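You operate a simulated robot arm through the tools that you are given. There is no shell and no other tool.

The job below is to be done with a simulated robot arm. You get a single attempt, and the scene is never put back.

## Task
Pump the grey vacuum bag flat and close its valve.
Fine: nozzle back on its stand. Set down upright: nozzle.
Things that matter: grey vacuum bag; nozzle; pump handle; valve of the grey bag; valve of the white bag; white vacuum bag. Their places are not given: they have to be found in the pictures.

The check looks at the end state, three seconds after you hand in, the way a careful person would. Anything else that was tipped, shoved, dropped, spilled or broken makes it a failure.

## Robot
A 7-joint arm with a fingered hand, fixed in place. Base frame: the origin is at the foot of the arm, x ahead of it, y to its left, z up; the work surface is at about z = 0.74. Lengths are in m, angles in degrees, forces in N, time in s.
Its first joint turns from -166.0 to 166.0 degrees. Payload 3.7 kg.
Tool frame: the origin (TCP) lies between the finger pads and is the grasp point; the fingertips stand 0.025 m ahead of it; z points along the fingers, y is the line along which they close. Largest opening 0.088 m; the body of the gripper starts 0.029 m behind the TCP. The gripper is a hand of 5 fingers: y runs from the thumb to the fingers, the wrist lies at [-0.013, -0.106, -0.174] in the tool frame, and closing takes about 1.5 s.
Orientation is told as [roll, pitch, yaw] about the base's x, y, z axes, in that order, counted from this pose: with the fingers straight down and the wrist toward the robot, the tool's x, y and z point along [0, 1, 0], [1, 0, 0] and [0, 0, -1] of the base frame.

## Interface
- The arm moves only by the tool send_rows. Its argument "motion" is a list that holds one entry, the list of rows, each a list of 6 numbers: the shift along the tool's x, y, z in m, then the turn, a rotation vector about the tool's x, y, z in degrees. In form: [[[x, y, z, rx, ry, rz], ...]]. A call has 1 to 20 rows; each row is the pose to reach, as a shift and turn from the pose commanded when the call began, along the tool's axes at that moment. "gripper" is the gripper command, from -1 (fully open) to 1 (shut), values between in proportion, set as the call begins (left out, the last holds). Each row takes 0.2 s and may step no farther than 0.05 m and 8.6 degrees from the row before; otherwise, or with a gripper value out of range, the whole call is refused. A pose out of reach is approached as far as the arm can. The call stops where the force on the tool passes 50 N (or 10 N more than at its start, if that is more) or the arm is blocked; 0.2 s more then pass. The fingers move at their own pace (about 0.108 m/s each) and stop on an object; they squeeze with about 25 N. The grip force told is the motor's: it shows also when the fingers shut on nothing. Time passes only in rows, and 0.2 s behind the last, so rows that repeat a pose let the fingers close. The reply holds the time, the measured pose of the TCP, the force on the tool along the base axes, the opening and the grip force, in the units named above and with some noise, with the torque about the TCP (base axes, N m) and any sound that the robot's microphone picked up, and new pictures: "show" is both (left out), scene, wrist or none.
- Cameras (640 x 400 px; columns grow to the right, rows downward): "scene" is fixed at [0.2177, -0.6498, 1.6152]; the picture's right is [0.87, -0.50, 0.00], its down [-0.33, -0.58, -0.75] and it looks along [0.37, 0.65, -0.66] (base axes); focal length 326 px, centre (320, 200). "wrist" rides on the gripper at [0.059, -0.079, -0.105] in the tool frame; the picture's right is [-0.73, 0.32, -0.61], its down [-0.62, -0.68, 0.38] and it looks along [-0.29, 0.66, 0.70] (tool axes); focal length 234 px, centre (320, 200).
- finger_targets(index, middle, ring, little, thumb_bend, thumb_turn): sets how far each is bent, from 0 (flat) to 1 (curled in); at 0.3 the hand is open as for a grip, at 0.7 the pads meet at the TCP. One left out holds its place. A second passes; each finger stops where it meets its share of the squeeze, and holds until it gets a number again. A gripper value or a shape takes the hand back. It gives what a move gives, with no picture; readings hold the bend of each and the force on index, middle, ring, little, thumb and palm. thumb_turn goes from beside the hand (0) to across from the fingers (1), as for a grip.
- set_grasp(shape): the hand has 5 fingers and takes this shape, open, in about a second: jaw (thumb against the fingers, like two jaws); tri (thumb and two fingers); tip (a fingertip pinch); poke (one finger out to press); point (the index stretched); flat (the hand flat); cup (the hand cupped); fist (a fist). The gripper value then closes the fingers along that shape, each until it touches; the sizes above hold for jaw. It gives what a move gives, with no picture.
- locate(camera, pixels): there is no depth. For up to 12 entries [column, row, z] of the newest picture of that camera ("zoom" is the newest enlarged one), the place [x, y] in the base frame at which the ray of that pixel passes the height z, good to about 0.002 m. It takes no simulated time.
- enlarge(camera, box): a new picture of the part [left, top, right, bottom] of that camera's present view, enlarged. It takes no simulated time.
- sign_off(): hands the job in; it is judged then, once.

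Open the gripper and draw the arm clear of the work before you hand the job in, unless the task says otherwise.

The tools are called after "Request:" by a JSON object that holds its "api" and its "payload". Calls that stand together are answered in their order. send_rows: Moves the arm, as the interface text tells. Its arguments: {"type":"object","properties":{"motion":{"type":"array","items":{"type":"array","items":{"type":"array","items":{"type":"number"}}}},"gripper":{"type":"number"},"show":{"type":"string","enum":["both","scene","wrist","none"]}},"required":["motion"]} The other tools are called the same way: set_grasp (shape) gives the hand a shape; finger_targets (index, middle, ring, little, thumb_bend, thumb_turn) moves the fingers one by one; locate (camera, pixels) gives the place at which the rays of pixels pass given heights; enlarge (camera, box) takes an enlarged picture of a part of a camera's view; sign_off () hands the job in.

At the start:

```text
time: 0.0
eef_pos: [0.6114, 0.1772, 1.245]
orientation: [-0.1, 0.0, 0.0]
force: [-0.2, 0.5, -0.5]
wrist_torque: [-0.03, 0.02, 0.01]
grip_width: 0.0877
grasp_force: 0.2
shape: jaw
bend: [0.3, 0.3, 0.3, 0.3, 0.3, 0.98]
finger forces: [0.1, 0.1, 0.0, 0.0, 0.0, 0.0]
```

scene: 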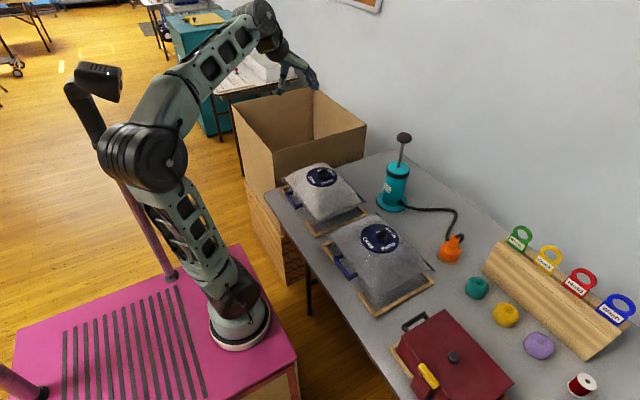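
wrist: 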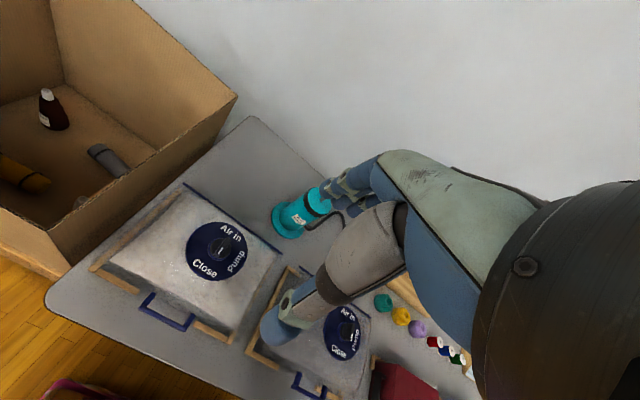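

I see two bags (around (320,190) and (380,255)), a teal pump at (395,185) with its handle, and an orange nozzle at (453,247). I enlarge these parts to look at details.

Request:
{"api": "enlarge", "payload": {"camera": "scene", "box": [260, 140, 460, 320]}}

Request:
{"api": "enlarge", "payload": {"camera": "scene", "box": [360, 120, 500, 280]}}

Request:
{"api": "enlarge", "payload": {"camera": "wrist", "box": [90, 180, 400, 400]}}

```text
2.22 times, centred on (360, 230) of scene
```

zoom: 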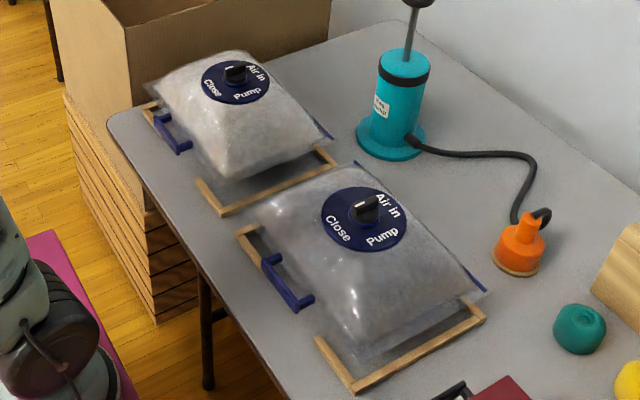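

```text
2.50 times, centred on (430, 200) of scene
```

zoom: 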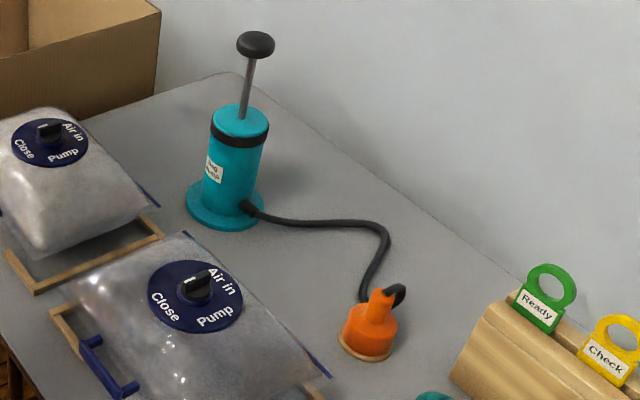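

```text
1.82 times, centred on (245, 290) of wrist
```

zoom: 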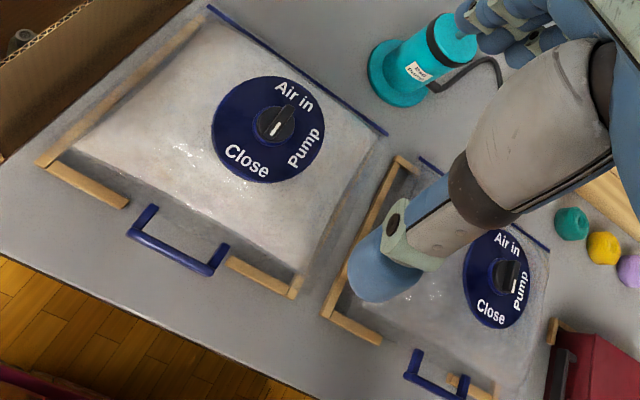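

The bags look alike in color, so I need to zoom further in on both to tell grey from white and read the valve knob positions.

Request:
{"api": "enlarge", "payload": {"camera": "scene", "box": [285, 155, 365, 235]}}

Request:
{"api": "enlarge", "payload": {"camera": "scene", "box": [325, 205, 440, 315]}}

Request:
{"api": "enlarge", "payload": {"camera": "wrist", "box": [175, 205, 265, 290]}}

Request:
{"api": "enlarge", "payload": {"camera": "wrist", "box": [300, 290, 380, 370]}}

Request:
{"api": "enlarge", "payload": {"camera": "scene", "box": [425, 220, 485, 275]}}

Request:
{"api": "enlarge", "payload": {"camera": "scene", "box": [365, 125, 425, 225]}}

```text
5.00 times, centred on (325, 195) of scene
```

zoom: 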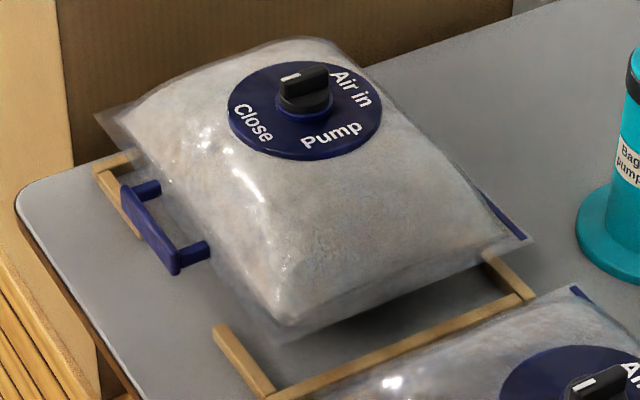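

```text
3.64 times, centred on (382, 260) of scene
```

zoom: 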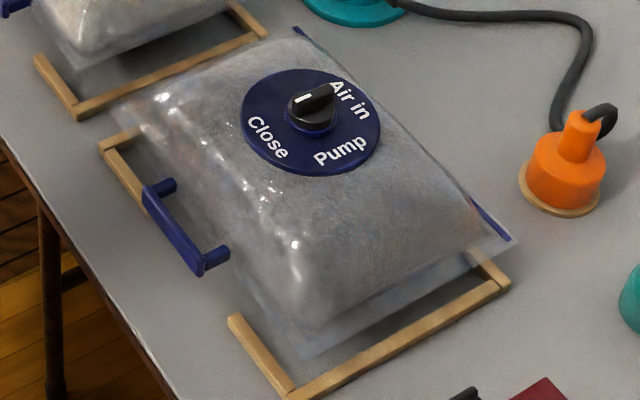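

```text
4.71 times, centred on (220, 248) of wrist
```

zoom: 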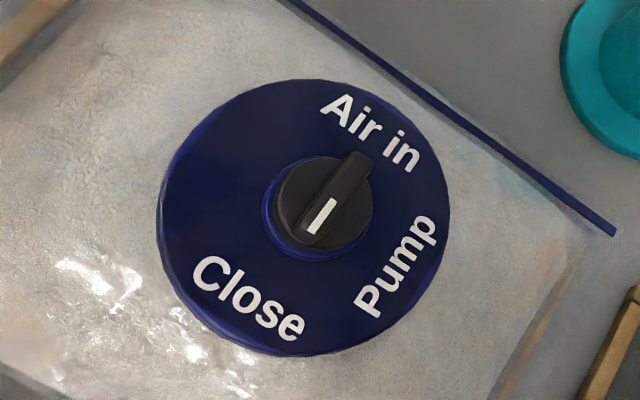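

```text
5.00 times, centred on (340, 330) of wrist
```

zoom: 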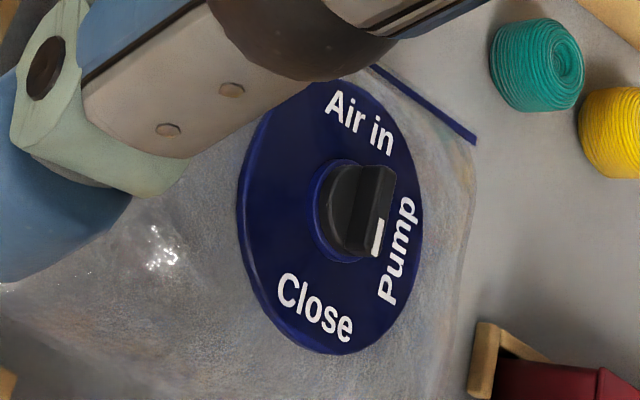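

```text
7.27 times, centred on (455, 248) of scene
```

zoom: 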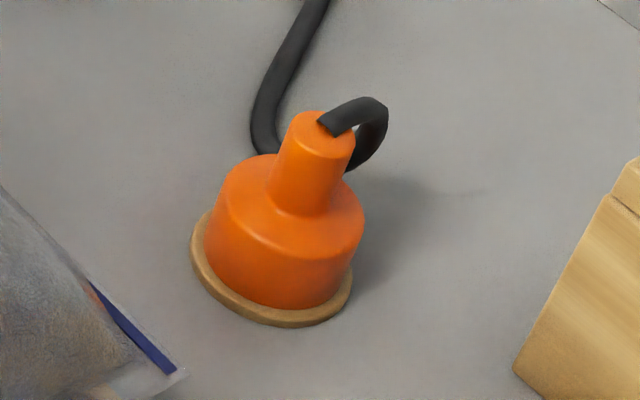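

```text
4.00 times, centred on (395, 175) of scene
```

zoom: 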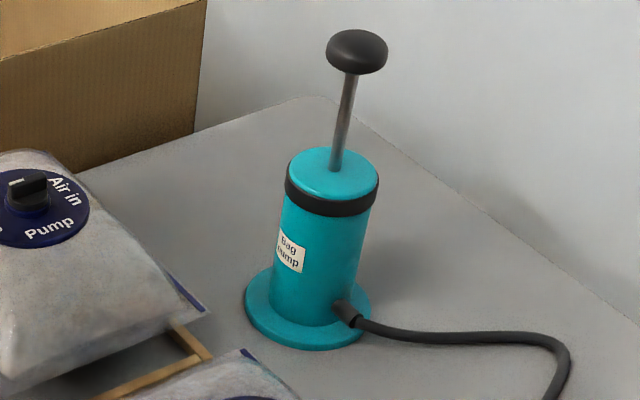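

The far bag at (322,173) is lighter (white); the nearer one at (379,233) is greyer. Both knobs' white marks point to "Close". I locate the key features at several heights in both cameras to triangulate.

Request:
{"api": "locate", "payload": {"camera": "scene", "pixels": [[379.3, 232.5, 0.84], [379.3, 232.5, 0.88], [379.3, 232.5, 0.92], [322, 172.6, 0.84], [322, 172.6, 0.88], [322, 172.6, 0.92], [404, 138, 0.9], [404, 138, 1.0], [404, 138, 1.1], [455.3, 238.4, 0.8], [455.3, 238.4, 0.84], [455.3, 238.4, 0.88]]}}

Request:
{"api": "locate", "payload": {"camera": "wrist", "pixels": [[347, 331, 0.84], [347, 331, 0.88], [347, 331, 0.92], [221, 249, 0.84], [221, 249, 0.88], [221, 249, 0.92]]}}

```text
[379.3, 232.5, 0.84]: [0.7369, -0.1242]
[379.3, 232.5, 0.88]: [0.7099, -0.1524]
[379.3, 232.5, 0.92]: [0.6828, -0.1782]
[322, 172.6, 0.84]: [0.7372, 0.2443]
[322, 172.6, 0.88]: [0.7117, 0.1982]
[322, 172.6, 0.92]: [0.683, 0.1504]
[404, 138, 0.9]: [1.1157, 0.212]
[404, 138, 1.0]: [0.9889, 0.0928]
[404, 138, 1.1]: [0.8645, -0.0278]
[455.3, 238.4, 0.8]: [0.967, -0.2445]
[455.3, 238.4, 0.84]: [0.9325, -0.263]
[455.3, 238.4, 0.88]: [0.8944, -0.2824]
```

```text
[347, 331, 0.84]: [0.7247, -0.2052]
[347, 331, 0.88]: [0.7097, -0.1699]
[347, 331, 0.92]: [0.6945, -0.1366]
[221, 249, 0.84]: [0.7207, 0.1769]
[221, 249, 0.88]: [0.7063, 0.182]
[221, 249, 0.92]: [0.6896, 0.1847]
```

Triangulated, grey knob lies near (0.704,-0.161) at z≈0.89, the white one near (0.703,0.184). Next I locate the pump base (392,202), nozzle base (448,255), frame features and table edges.

Request:
{"api": "locate", "payload": {"camera": "scene", "pixels": [[391.5, 203, 0.745], [391.5, 203, 0.76], [394.5, 157, 0.86], [394.5, 157, 0.9], [398, 168, 0.9], [448.4, 254.9, 0.745], [448.4, 254.9, 0.76], [449, 247, 0.79], [376, 207, 0.745], [407, 213, 0.745], [459, 234, 0.82]]}}

Request:
{"api": "enlarge", "payload": {"camera": "scene", "box": [340, 205, 420, 265]}}

```text
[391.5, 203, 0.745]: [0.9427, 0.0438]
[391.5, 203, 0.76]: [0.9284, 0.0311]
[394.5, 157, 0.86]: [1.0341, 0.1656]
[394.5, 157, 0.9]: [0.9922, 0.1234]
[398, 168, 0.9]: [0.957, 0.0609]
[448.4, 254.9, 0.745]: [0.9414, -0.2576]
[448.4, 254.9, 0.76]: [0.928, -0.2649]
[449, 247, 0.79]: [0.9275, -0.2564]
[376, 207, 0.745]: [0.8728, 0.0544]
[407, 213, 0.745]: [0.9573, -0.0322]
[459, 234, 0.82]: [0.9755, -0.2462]
```

```text
6.67 times, centred on (380, 235) of scene
```

zoom: 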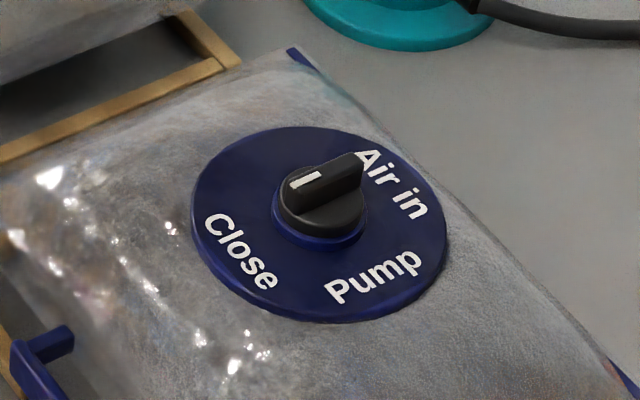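

The labels lie so: Close toward −x (robot), Pump toward −y, Air in toward +x; both knobs point at Close. The grey valve must turn +90° (counterclockwise). I move above the grey valve with yaw −90, so the fingers can pinch the bar's sides.

Request:
{"api": "send_rows", "payload": {"motion": [[[-0.028, 0.0077, 0.0137, 0, 0, 7.5], [-0.056, 0.0154, 0.0275, 0, 0, 15], [-0.084, 0.023, 0.041, 0, 0, 22.5], [-0.113, 0.031, 0.055, 0, 0, 30], [-0.141, 0.0386, 0.069, 0, 0, 37.5], [-0.169, 0.046, 0.0825, 0, 0, 45], [-0.197, 0.054, 0.096, 0, 0, 52.5], [-0.225, 0.062, 0.11, 0, 0, 60], [-0.254, 0.0695, 0.124, 0, 0, 67.5], [-0.282, 0.077, 0.1375, 0, 0, 75], [-0.31, 0.085, 0.151, 0, 0, 82.5], [-0.338, 0.0926, 0.165, 0, 0, 90], [-0.338, 0.0926, 0.165, 0, 0, 90]]], "gripper": -1}}

```text
time: 2.8
eef_pos: [0.7067, -0.1639, 1.0798]
orientation: [0.0, 0.0, -90.1]
force: [-0.5, -0.1, 0.2]
wrist_torque: [0.01, -0.01, 0.0]
grip_width: 0.0878
grasp_force: 0.0
shape: jaw
bend: [0.3, 0.3, 0.3, 0.3, 0.3, 0.98]
finger forces: [0.0, 0.1, 0.0, 0.0, 0.0, 0.1]
```

scene: 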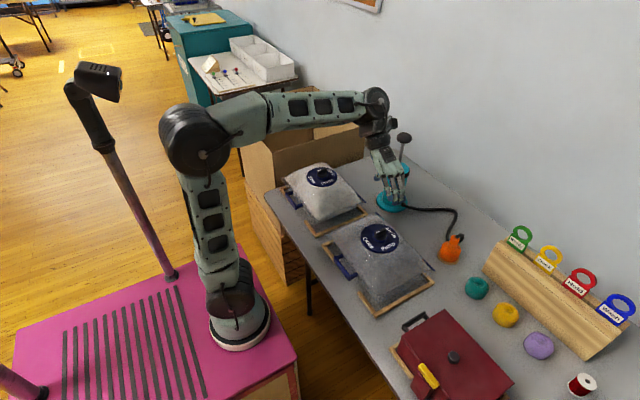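
wrist: 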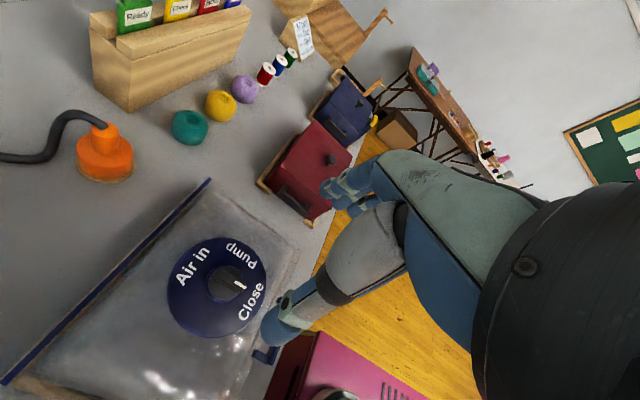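

I now have a wrist view of the grey valve near (225,285); I zoom there and on the scene view to refine the knob position and pointer.

Request:
{"api": "enlarge", "payload": {"camera": "wrist", "box": [160, 230, 280, 345]}}

Request:
{"api": "locate", "payload": {"camera": "wrist", "pixels": [[228, 283, 0.88], [228, 283, 0.89], [228, 283, 0.9], [228, 283, 0.87], [102, 170, 0.76], [102, 125, 0.83], [85, 128, 0.82]]}}

Request:
{"api": "enlarge", "payload": {"camera": "wrist", "box": [60, 95, 150, 195]}}

```text
3.48 times, centred on (220, 288) of wrist
```

zoom: 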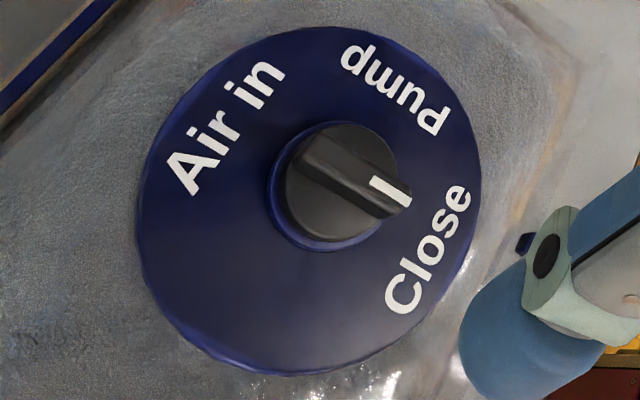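

```text
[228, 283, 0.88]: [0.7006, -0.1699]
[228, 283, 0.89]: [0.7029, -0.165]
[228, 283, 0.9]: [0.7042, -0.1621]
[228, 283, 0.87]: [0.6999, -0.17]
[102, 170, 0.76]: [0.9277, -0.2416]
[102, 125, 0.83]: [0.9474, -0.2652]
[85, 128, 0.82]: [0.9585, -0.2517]
```

```text
4.00 times, centred on (105, 145) of wrist
```

zoom: 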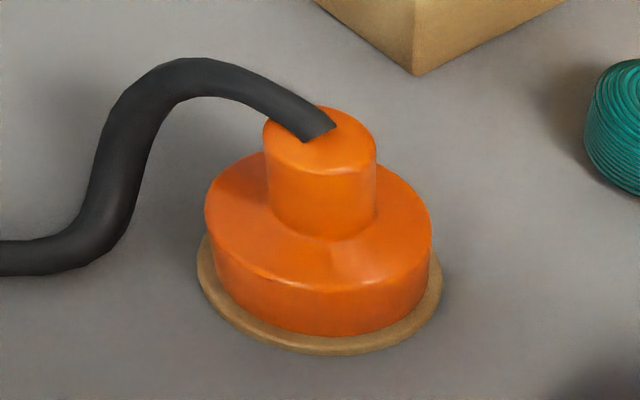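

I cross-check the disc centre and knob top from both views to pin down heights.

Request:
{"api": "locate", "payload": {"camera": "wrist", "pixels": [[217.1, 288.0, 0.85], [217.1, 288.0, 0.86], [217.1, 288.0, 0.87], [217.1, 288.0, 0.88], [229, 282, 0.88], [229, 282, 0.89], [229, 282, 0.9], [237, 284, 0.89], [242, 287, 0.89], [219, 273, 0.89]]}}

Request:
{"api": "locate", "payload": {"camera": "scene", "pixels": [[380, 238.7, 0.85], [380, 238.7, 0.86], [380, 238.7, 0.87], [380, 238.7, 0.88], [380.3, 232, 0.88], [380.3, 232, 0.89], [380.3, 232, 0.9], [374.7, 233.2, 0.89], [386, 229.5, 0.89]]}}

```text
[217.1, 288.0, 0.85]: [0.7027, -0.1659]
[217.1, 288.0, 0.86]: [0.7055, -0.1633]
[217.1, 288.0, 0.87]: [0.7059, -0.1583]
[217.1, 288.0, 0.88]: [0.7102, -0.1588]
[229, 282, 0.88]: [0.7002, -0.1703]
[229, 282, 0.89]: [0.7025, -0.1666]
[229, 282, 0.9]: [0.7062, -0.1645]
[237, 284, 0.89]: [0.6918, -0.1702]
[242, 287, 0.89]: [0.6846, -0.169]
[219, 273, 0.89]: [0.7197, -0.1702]
```

```text
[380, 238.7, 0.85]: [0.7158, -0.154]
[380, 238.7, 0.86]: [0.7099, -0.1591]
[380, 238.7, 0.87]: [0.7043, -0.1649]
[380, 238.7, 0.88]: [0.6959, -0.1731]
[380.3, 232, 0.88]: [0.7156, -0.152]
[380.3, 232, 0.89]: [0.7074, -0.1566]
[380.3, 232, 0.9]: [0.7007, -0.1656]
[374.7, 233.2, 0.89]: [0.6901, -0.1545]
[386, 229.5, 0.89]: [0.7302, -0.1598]
```

Disc surface ≈0.866, knob top ≈0.895, centre ≈(0.706,−0.163), bar along x. I try the "tri" shape and look at the open hand before going down.

Request:
{"api": "set_grasp", "payload": {"shape": "tri"}}

Request:
{"api": "send_rows", "payload": {"motion": [[[0, 0, 0, 0, 0, 0], [0, 0, 0, 0, 0, 0], [0, 0, 0, 0, 0, 0], [0, 0, 0, 0, 0, 0], [0, 0, 0, 0, 0, 0], [0, 0, 0, 0, 0, 0], [0, 0, 0, 0, 0, 0], [0, 0, 0, 0, 0, 0], [0, 0, 0, 0, 0, 0]]], "gripper": 1}}

Request:
{"api": "enlarge", "payload": {"camera": "scene", "box": [350, 120, 430, 220]}}

```text
time: 3.7
eef_pos: [0.7061, -0.1634, 1.0789]
orientation: [0.0, 0.0, -90.0]
force: [0.0, -0.4, -0.6]
wrist_torque: [-0.02, 0.05, 0.0]
grip_width: 0.0877
grasp_force: 0.2
shape: tri
bend: [0.3, 0.3, 0.99, 0.99, 0.3, 0.98]
finger forces: [0.0, 0.0, 0.1, 0.0, 0.0, 0.1]
```

```text
time: 5.7
eef_pos: [0.7079, -0.1646, 1.0782]
orientation: [-0.1, 0.0, -90.0]
force: [-0.9, 0.8, -0.5]
wrist_torque: [0.0, 0.01, 0.01]
grip_width: 0.0001
grasp_force: 24.9
shape: tri
bend: [0.7, 0.7, 1.0, 1.0, 0.36, 1.0]
finger forces: [0.1, 0.1, 0.1, 0.1, 0.1, 0.0]
```

scene: 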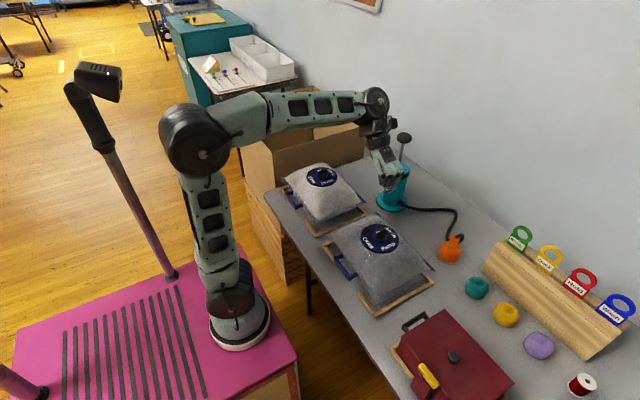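
wrist: 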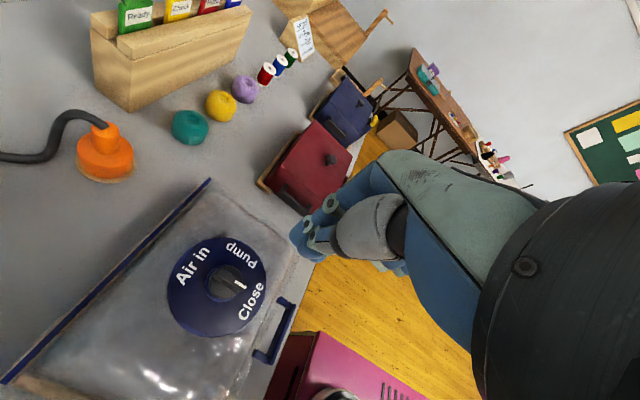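

```text
4.00 times, centred on (390, 170) of scene
```

zoom: 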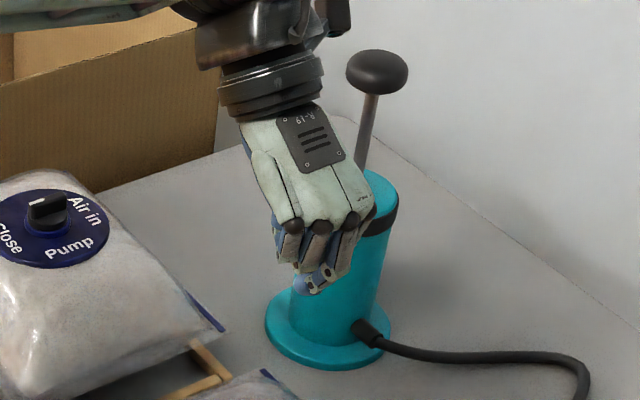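

The closed tri pinch meets around (303,243) in the wrist view, as expected for the fingertip point. I half-open it and go down to about z=0.935 over the knob to check the alignment.

Request:
{"api": "send_rows", "payload": {"motion": [[[0, 0, 0.03, 0, 0, 0], [0, 0, 0.06, 0, 0, 0], [0, 0, 0.09, 0, 0, 0], [0, 0, 0.115, 0, 0, 0], [0, 0, 0.14, 0, 0, 0], [0, 0, 0.14, 0, 0, 0]]], "gripper": 0}}

Request:
{"api": "enlarge", "payload": {"camera": "scene", "box": [330, 180, 430, 270]}}

Request:
{"api": "enlarge", "payload": {"camera": "wrist", "box": [220, 160, 400, 320]}}

```text
time: 7.1
eef_pos: [0.7043, -0.1631, 0.9389]
orientation: [0.0, 0.0, -90.0]
force: [0.2, -0.2, -0.4]
wrist_torque: [0.01, -0.01, -0.02]
grip_width: 0.0439
grasp_force: 0.1
shape: tri
bend: [0.74, 0.45, 0.99, 0.99, 0.69, 1.0]
finger forces: [0.1, 0.1, 0.0, 0.0, 0.0, 0.1]
```

scene: 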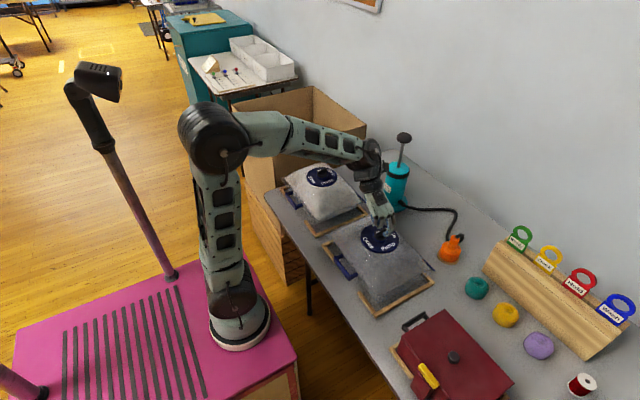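
wrist: 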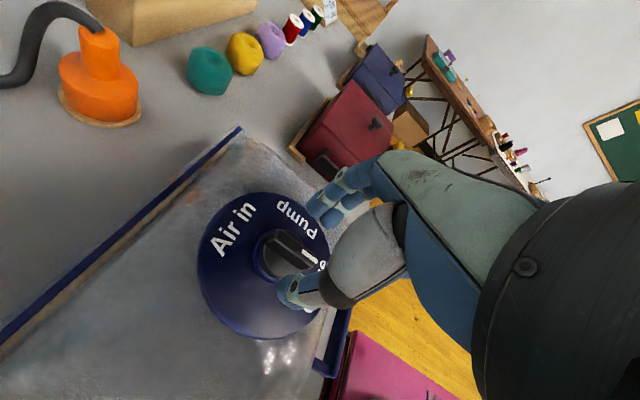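

```text
4.44 times, centred on (380, 225) of scene
```

zoom: 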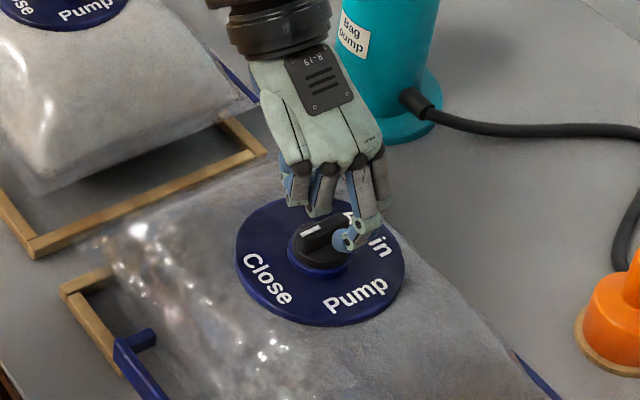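

```text
2.50 times, centred on (310, 240) of wrist
```

zoom: 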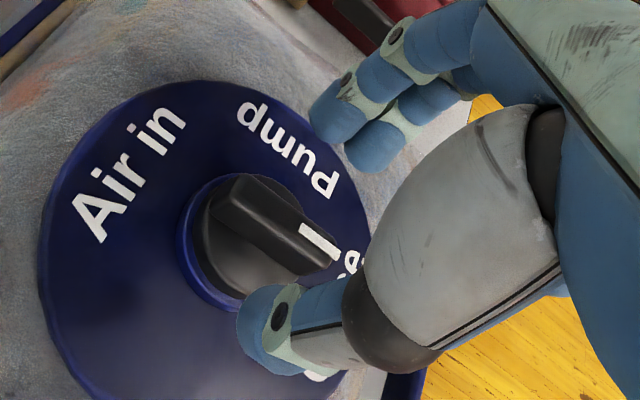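

The bend readings look odd (index 0.74, thumb 0.69) after reopening, so I wait briefly and re-read the hand before going lower.

Request:
{"api": "send_rows", "payload": {"motion": [[[0, 0, 0, 0, 0, 0], [0, 0, 0, 0, 0, 0], [0, 0, 0, 0, 0, 0], [0, 0, 0, 0, 0, 0], [0, 0, 0, 0, 0, 0]]], "gripper": -0.2}}

Request:
{"api": "enlarge", "payload": {"camera": "scene", "box": [350, 180, 410, 250]}}

Request:
{"api": "enlarge", "payload": {"camera": "wrist", "box": [240, 150, 400, 320]}}

```text
time: 8.3
eef_pos: [0.7046, -0.1619, 0.9395]
orientation: [0.0, 0.0, -90.0]
force: [-0.3, 0.0, -0.9]
wrist_torque: [0.0, 0.01, 0.02]
grip_width: 0.0526
grasp_force: 0.2
shape: tri
bend: [0.74, 0.41, 0.99, 0.99, 0.65, 1.0]
finger forces: [0.0, 0.0, 0.1, 0.0, 0.1, 0.0]
```

scene: 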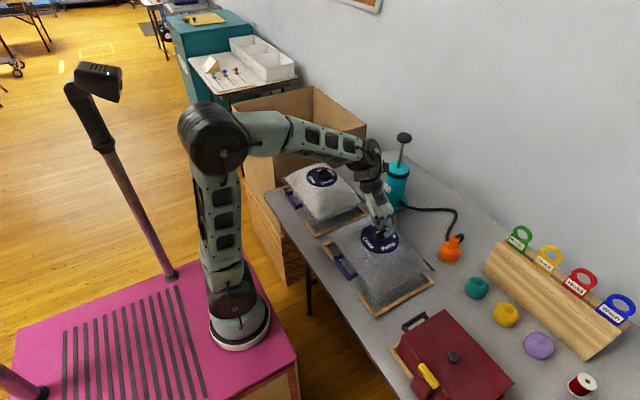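
wrist: 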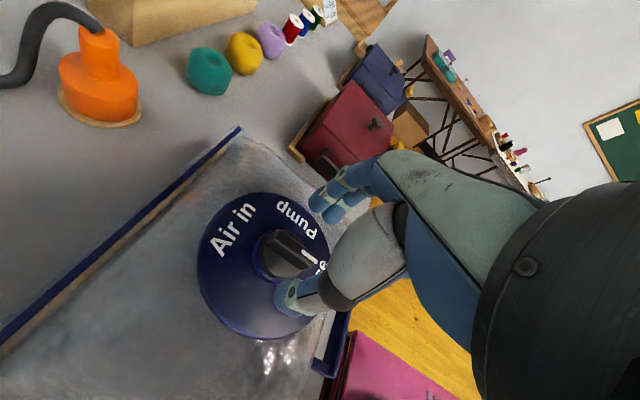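

```text
5.71 times, centred on (380, 215) of scene
```

zoom: 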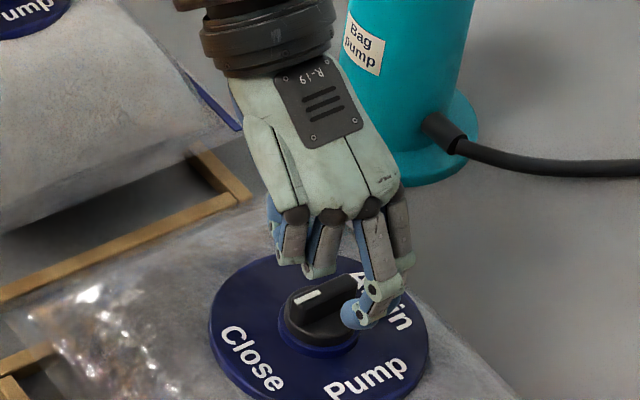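

```text
2.35 times, centred on (320, 235) of wrist
```

zoom: 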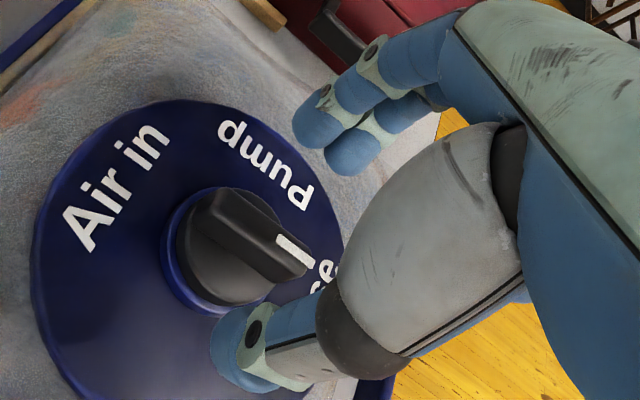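

Index seems stuck curled at 0.74 while the thumb is at 0.65, so the hand may have tangled when shut on nothing. I rise a bit and reopen fully to reset it.

Request:
{"api": "send_rows", "payload": {"motion": [[[0, 0, -0.02, 0, 0, 0], [0, 0, -0.04, 0, 0, 0], [0, 0, -0.06, 0, 0, 0], [0, 0, -0.06, 0, 0, 0], [0, 0, -0.06, 0, 0, 0], [0, 0, -0.06, 0, 0, 0], [0, 0, -0.06, 0, 0, 0]]], "gripper": -1, "show": "wrist"}}

Request:
{"api": "set_grasp", "payload": {"shape": "tri"}}

Request:
{"api": "enlarge", "payload": {"camera": "wrist", "box": [240, 130, 420, 340]}}

Request:
{"api": "enlarge", "payload": {"camera": "scene", "box": [350, 160, 410, 230]}}

```text
time: 9.9
eef_pos: [0.7044, -0.1631, 1.0002]
orientation: [0.0, 0.1, -90.0]
force: [-0.4, -0.4, 0.1]
wrist_torque: [0.03, 0.03, -0.03]
grip_width: 0.0877
grasp_force: 0.1
shape: tri
bend: [0.3, 0.3, 0.99, 0.99, 0.3, 0.98]
finger forces: [0.0, 0.0, 0.0, 0.0, 0.0, 0.0]
```

wrist: 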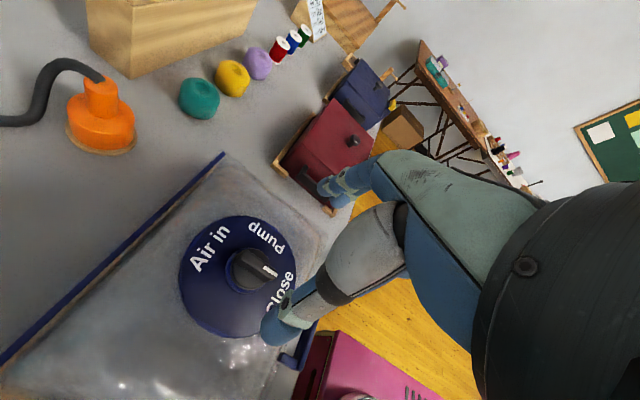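

```text
time: 10.8
eef_pos: [0.7036, -0.1635, 1.0]
orientation: [0.1, 0.1, -90.0]
force: [-0.6, 0.2, -0.7]
wrist_torque: [-0.01, 0.03, 0.0]
grip_width: 0.0877
grasp_force: 0.1
shape: tri
bend: [0.3, 0.3, 0.99, 0.99, 0.3, 0.98]
finger forces: [0.0, 0.0, 0.0, 0.0, 0.1, 0.0]
```

```text
1.90 times, centred on (330, 235) of wrist
```

zoom: 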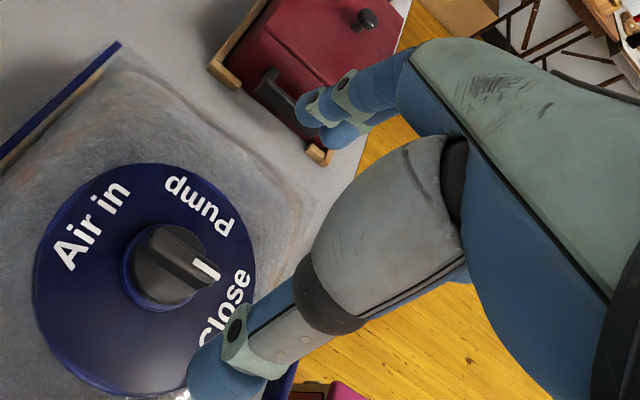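

```text
5.71 times, centred on (380, 195) of scene
```

zoom: 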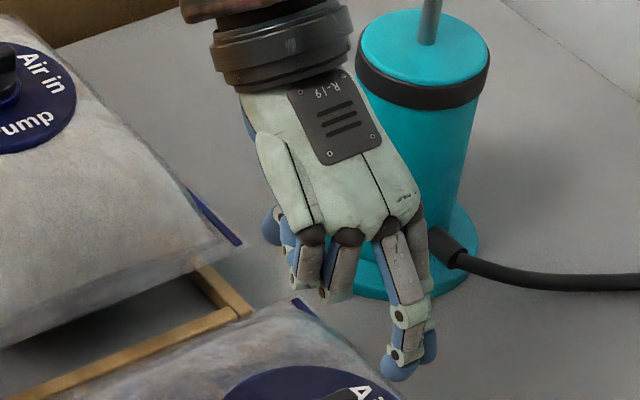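

The hand is now fully open and untangled. I check where the two fingertips (scene ≈(394,222) and (399,220)) lie relative to the TCP.

Request:
{"api": "locate", "payload": {"camera": "scene", "pixels": [[394, 224, 0.97], [394, 224, 0.98], [399.3, 221, 0.97], [399.3, 221, 0.98]]}}

Request:
{"api": "locate", "payload": {"camera": "wrist", "pixels": [[328, 187, 0.98], [338, 198, 0.98], [270, 332, 0.98], [234.5, 268, 0.895], [234.5, 268, 0.89]]}}

```text
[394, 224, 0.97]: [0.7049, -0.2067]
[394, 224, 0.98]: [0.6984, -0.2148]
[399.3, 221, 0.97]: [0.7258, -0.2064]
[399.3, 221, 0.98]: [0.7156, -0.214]
```

```text
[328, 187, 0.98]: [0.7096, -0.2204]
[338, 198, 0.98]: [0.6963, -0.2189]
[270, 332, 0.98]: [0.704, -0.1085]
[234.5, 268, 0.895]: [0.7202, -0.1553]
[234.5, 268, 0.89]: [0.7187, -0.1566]
```

Fingertips sit at y≈−0.215 and the thumb at y≈−0.11, so they straddle the bar. I descend to TCP z≈0.912 (tips ≈0.885) with the hand open and look.

Request:
{"api": "send_rows", "payload": {"motion": [[[0.001, 0, 0.02, 0, 0, 0], [0.001, 0, 0.04, 0, 0, 0], [0.001, 0, 0.06, 0, 0, 0], [0.001, 0, 0.075, 0, 0, 0], [0.001, 0, 0.088, 0, 0, 0], [0.001, 0, 0.088, 0, 0, 0]]]}}

Request:
{"api": "enlarge", "payload": {"camera": "scene", "box": [340, 190, 420, 260]}}

Request:
{"api": "enlarge", "payload": {"camera": "wrist", "box": [220, 130, 400, 340]}}

```text
time: 12.2
eef_pos: [0.7076, -0.1618, 0.9127]
orientation: [0.0, -0.1, -90.0]
force: [0.5, 1.2, 0.3]
wrist_torque: [0.01, -0.02, 0.06]
grip_width: 0.0877
grasp_force: 0.0
shape: tri
bend: [0.3, 0.3, 0.99, 0.99, 0.3, 0.98]
finger forces: [0.1, 0.0, 0.0, 0.0, 0.0, 0.0]
```

scene: 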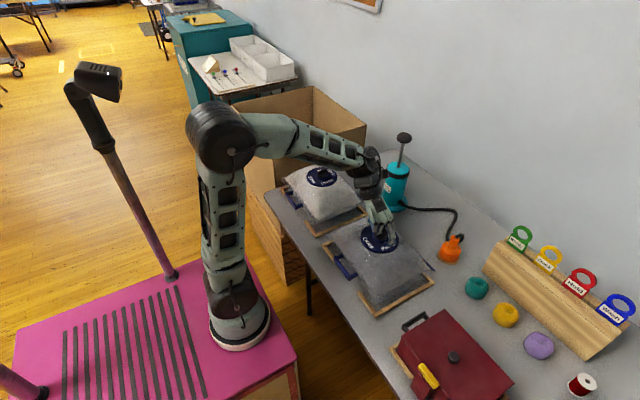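
wrist: 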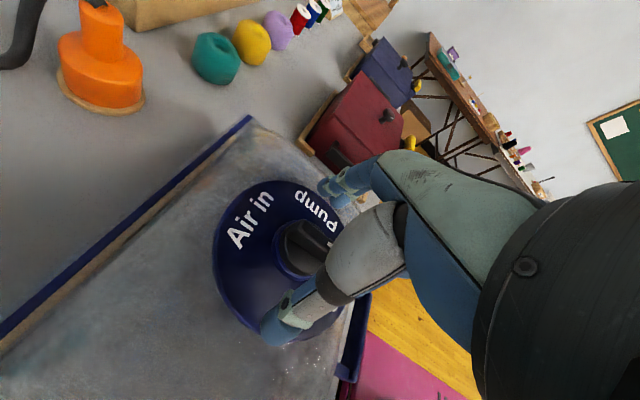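

```text
5.71 times, centred on (380, 225) of scene
```

zoom: 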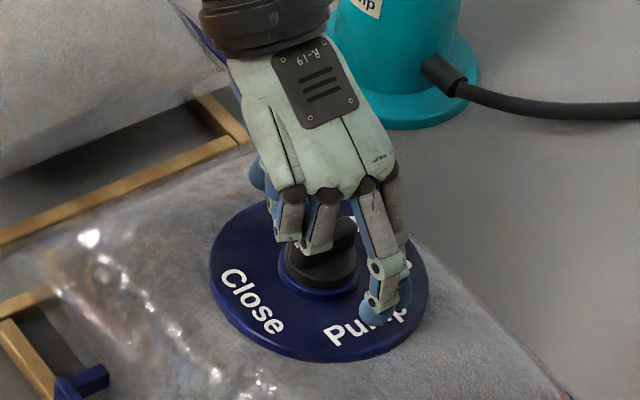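

```text
1.90 times, centred on (310, 235) of wrist
```

zoom: 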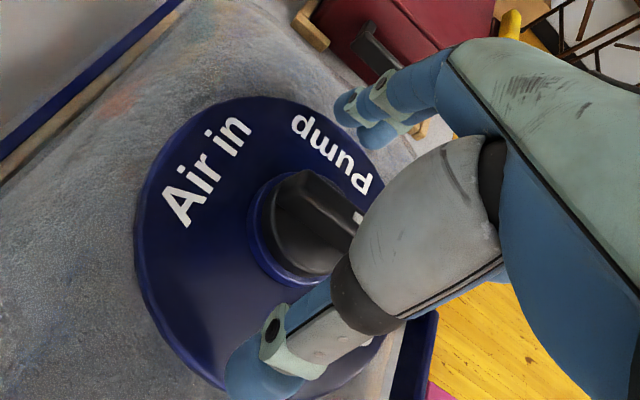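

No contact yet and the fingers straddle the bar. I close the tri grip on it.

Request:
{"api": "send_rows", "payload": {"motion": [[[0, 0, 0, 0, 0, 0], [0, 0, 0, 0, 0, 0], [0, 0, 0, 0, 0, 0], [0, 0, 0, 0, 0, 0], [0, 0, 0, 0, 0, 0], [0, 0, 0, 0, 0, 0], [0, 0, 0, 0, 0, 0], [0, 0, 0, 0, 0, 0]]], "gripper": 1}}

Request:
{"api": "enlarge", "payload": {"camera": "scene", "box": [340, 190, 420, 260]}}

Request:
{"api": "enlarge", "payload": {"camera": "wrist", "box": [220, 130, 400, 340]}}

```text
time: 14.0
eef_pos: [0.7065, -0.1628, 0.9127]
orientation: [0.1, 0.0, -90.0]
force: [0.7, -0.2, 1.5]
wrist_torque: [-0.06, -0.05, 0.02]
grip_width: 0.0201
grasp_force: 25.2
shape: tri
bend: [0.74, 0.5, 1.0, 1.0, 0.73, 1.0]
finger forces: [11.5, 10.4, 0.0, 0.0, 21.7, 0.0]
```

scene: 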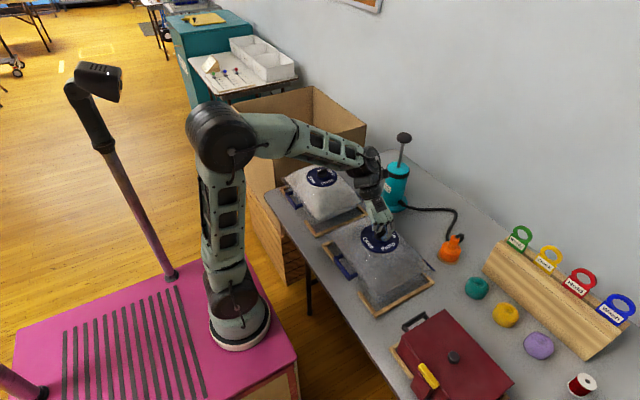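
wrist: 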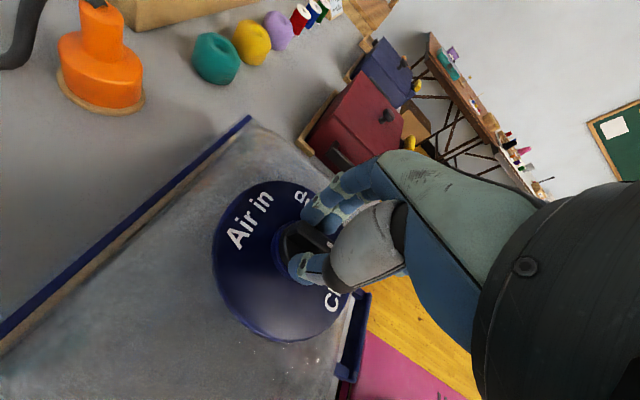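

```text
5.71 times, centred on (380, 225) of scene
```

zoom: 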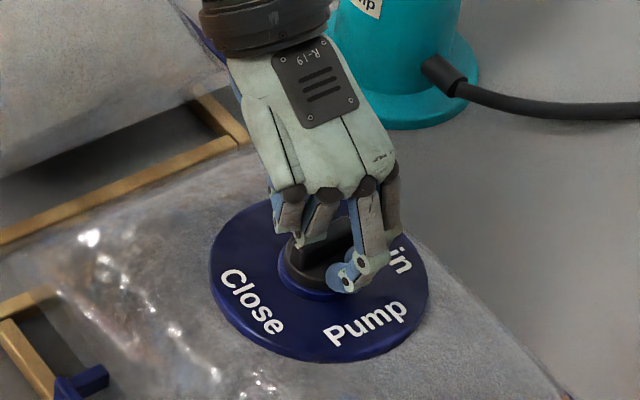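

```text
1.90 times, centred on (310, 235) of wrist
```

zoom: 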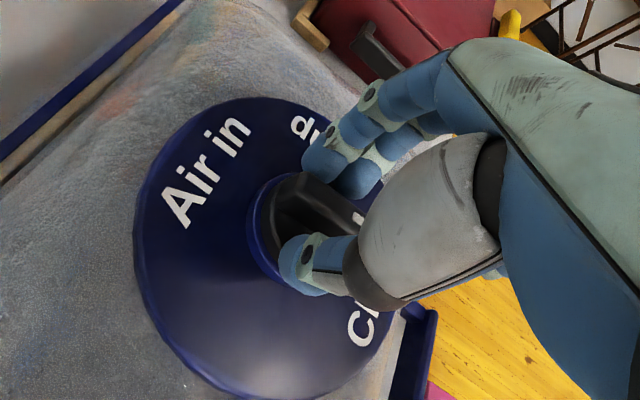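

Gripped: width 0.020 with balanced forces (index 11.5, middle 10.4, thumb 21.7). Now I turn +90° about base z (−90 about the tool z) toward "Pump".

Request:
{"api": "send_rows", "payload": {"motion": [[[0, 0, 0, 0, 0, -6], [0, 0, 0, 0, 0, -12], [0, 0, 0, 0, 0, -18], [0, 0, 0, 0, 0, -24], [0, 0, 0, 0, 0, -30], [0, 0, 0, 0, 0, -36], [0, 0, 0, 0, 0, -42], [0, 0, 0, 0, 0, -48]]]}}

Request:
{"api": "enlarge", "payload": {"camera": "scene", "box": [340, 190, 420, 260]}}

```text
time: 15.8
eef_pos: [0.707, -0.1608, 0.912]
orientation: [0.0, 0.0, -41.9]
force: [-1.3, 0.1, 2.1]
wrist_torque: [-0.1, -0.15, -0.03]
grip_width: 0.0186
grasp_force: 25.5
shape: tri
bend: [0.74, 0.5, 1.0, 1.0, 0.73, 1.0]
finger forces: [11.2, 12.1, 0.0, 0.0, 23.1, 0.0]
```

scene: 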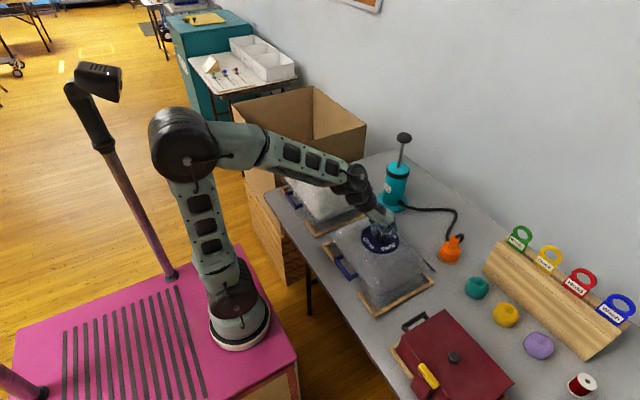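
wrist: 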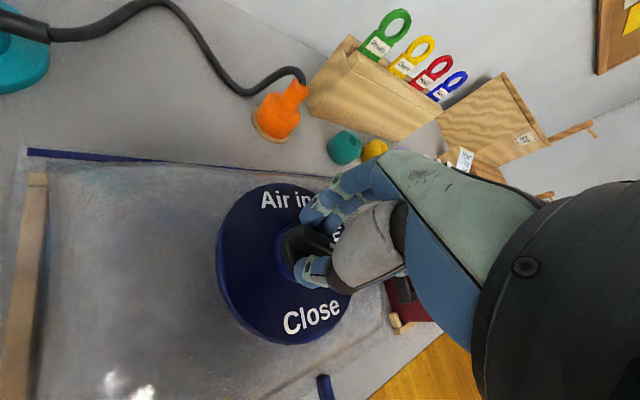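

```text
5.71 times, centred on (380, 225) of scene
```

zoom: 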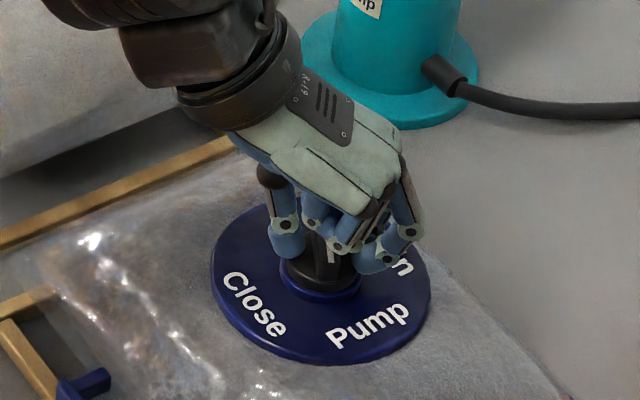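

The knob follows (the bar is now diagonal) and the disc stays put. I turn the other 42°.

Request:
{"api": "send_rows", "payload": {"motion": [[[0, 0, 0, 0, 0, -6], [0, 0, 0, 0, 0, -12], [0, 0, 0, 0, 0, -18], [0, 0, 0, 0, 0, -24], [0, 0, 0, 0, 0, -30], [0, 0, 0, 0, 0, -36], [0, 0, 0, 0, 0, -42], [0, 0, 0, 0, 0, -42]]]}}

Request:
{"api": "enlarge", "payload": {"camera": "scene", "box": [340, 190, 420, 260]}}

```text
time: 17.6
eef_pos: [0.7057, -0.1609, 0.9121]
orientation: [0.0, 0.0, 0.1]
force: [-0.7, -0.3, 1.8]
wrist_torque: [0.0, -0.04, -0.02]
grip_width: 0.0167
grasp_force: 25.5
shape: tri
bend: [0.75, 0.56, 1.0, 1.0, 0.78, 1.0]
finger forces: [9.7, 8.2, 0.0, 0.1, 18.7, 0.0]
```

scene: 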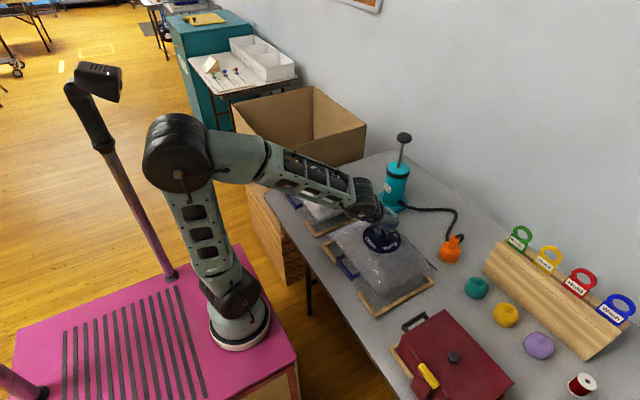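
wrist: 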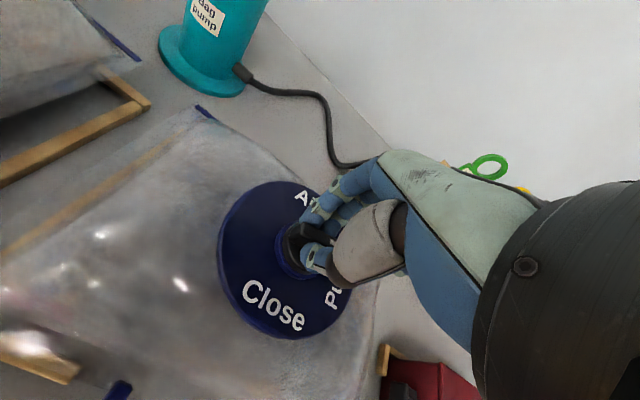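

```text
5.71 times, centred on (380, 225) of scene
```

zoom: 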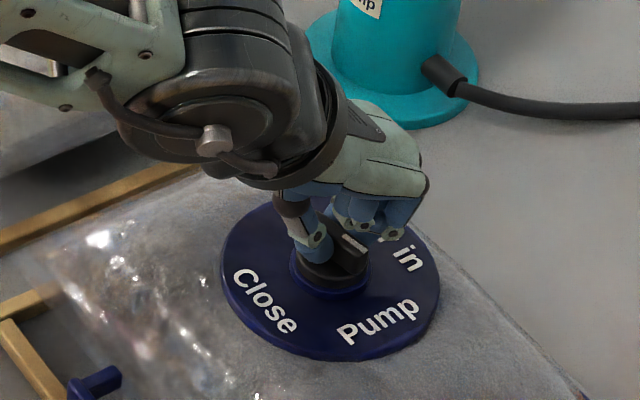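

The bar now points toward "Pump" (−y). I open the hand and rise to check the result.

Request:
{"api": "send_rows", "payload": {"motion": [[[0, 0, 0, 0, 0, 0], [0, 0, 0, 0, 0, 0], [0, 0, 0, 0, 0, 0], [0, 0, 0, 0, 0, 0], [0, 0, 0, 0, 0, 0], [0, 0, -0.02, 0, 0, 0], [0, 0, -0.05, 0, 0, 0], [0, 0, -0.09, 0, 0, 0], [0, 0, -0.13, 0, 0, 0], [0, 0, -0.17, 0, 0, 0], [0, 0, -0.2, 0, 0, 0]]], "gripper": -1}}

Request:
{"api": "enlarge", "payload": {"camera": "scene", "box": [340, 190, 420, 260]}}

Request:
{"api": "enlarge", "payload": {"camera": "wrist", "box": [160, 180, 320, 320]}}

```text
time: 20.0
eef_pos: [0.7064, -0.1609, 1.1115]
orientation: [0.0, 0.0, 0.0]
force: [-0.2, -0.2, 0.0]
wrist_torque: [0.04, 0.01, 0.02]
grip_width: 0.088
grasp_force: 0.1
shape: tri
bend: [0.3, 0.3, 0.99, 0.99, 0.3, 0.98]
finger forces: [0.1, 0.1, 0.1, 0.0, 0.0, 0.0]
```

scene: 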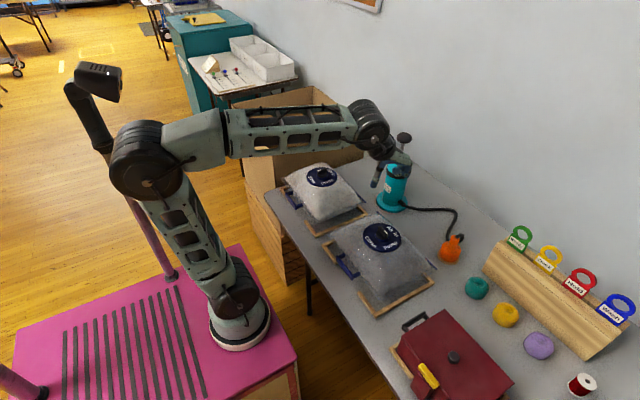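
wrist: 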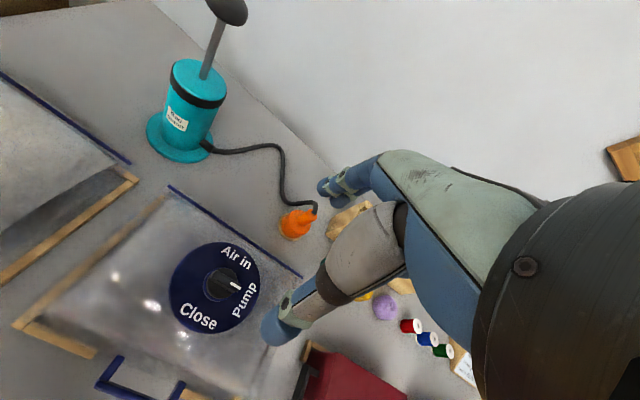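

```text
5.71 times, centred on (380, 225) of scene
```

zoom: 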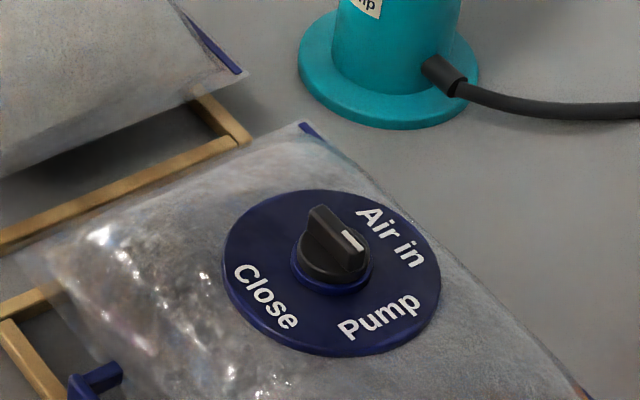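

```text
2.86 times, centred on (240, 250) of wrist
```

zoom: 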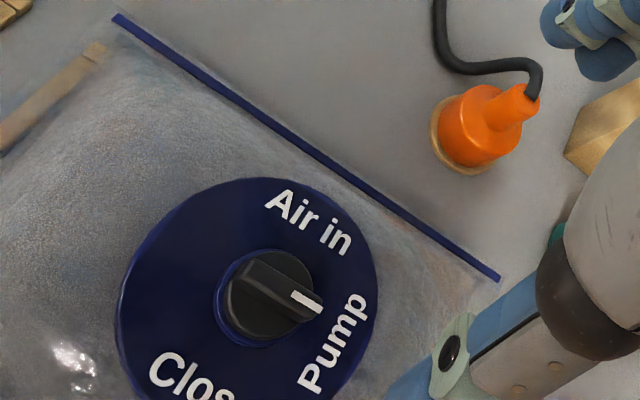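

The pointer is now at "Pump". Next, the nozzle: I triangulate its stem top (scene (455,239), wrist (308,216)) and base.

Request:
{"api": "enlarge", "payload": {"camera": "wrist", "box": [270, 190, 330, 250]}}

Request:
{"api": "locate", "payload": {"camera": "wrist", "pixels": [[308, 216, 0.8], [308, 216, 0.82], [308, 216, 0.84], [291, 225, 0.745], [291, 225, 0.76], [295, 222, 0.78]]}}

Request:
{"api": "locate", "payload": {"camera": "scene", "pixels": [[455.3, 238.6, 0.8], [455.3, 238.6, 0.82], [455.3, 238.6, 0.84], [448.4, 256, 0.745], [448.4, 256, 0.755], [450.5, 248, 0.78]]}}

```text
6.67 times, centred on (300, 220) of wrist
```

zoom: 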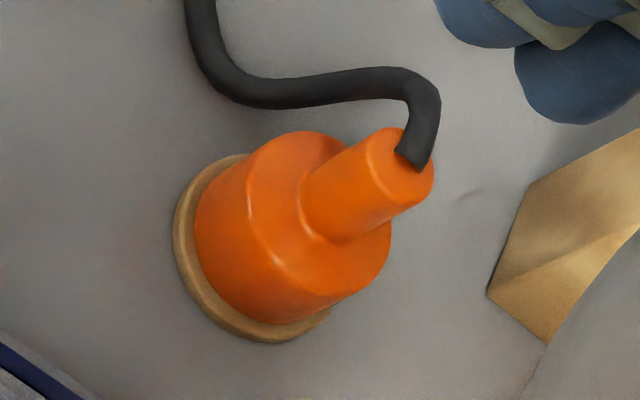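

```text
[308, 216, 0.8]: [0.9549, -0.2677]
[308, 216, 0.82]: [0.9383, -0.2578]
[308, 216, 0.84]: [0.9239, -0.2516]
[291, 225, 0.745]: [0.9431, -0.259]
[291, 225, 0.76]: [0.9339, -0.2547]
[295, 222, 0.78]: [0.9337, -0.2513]
```

```text
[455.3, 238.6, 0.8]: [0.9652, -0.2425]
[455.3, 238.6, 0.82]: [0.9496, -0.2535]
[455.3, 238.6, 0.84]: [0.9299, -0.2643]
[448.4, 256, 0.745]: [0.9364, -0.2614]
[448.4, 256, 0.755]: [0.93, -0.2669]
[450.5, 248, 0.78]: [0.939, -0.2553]
```

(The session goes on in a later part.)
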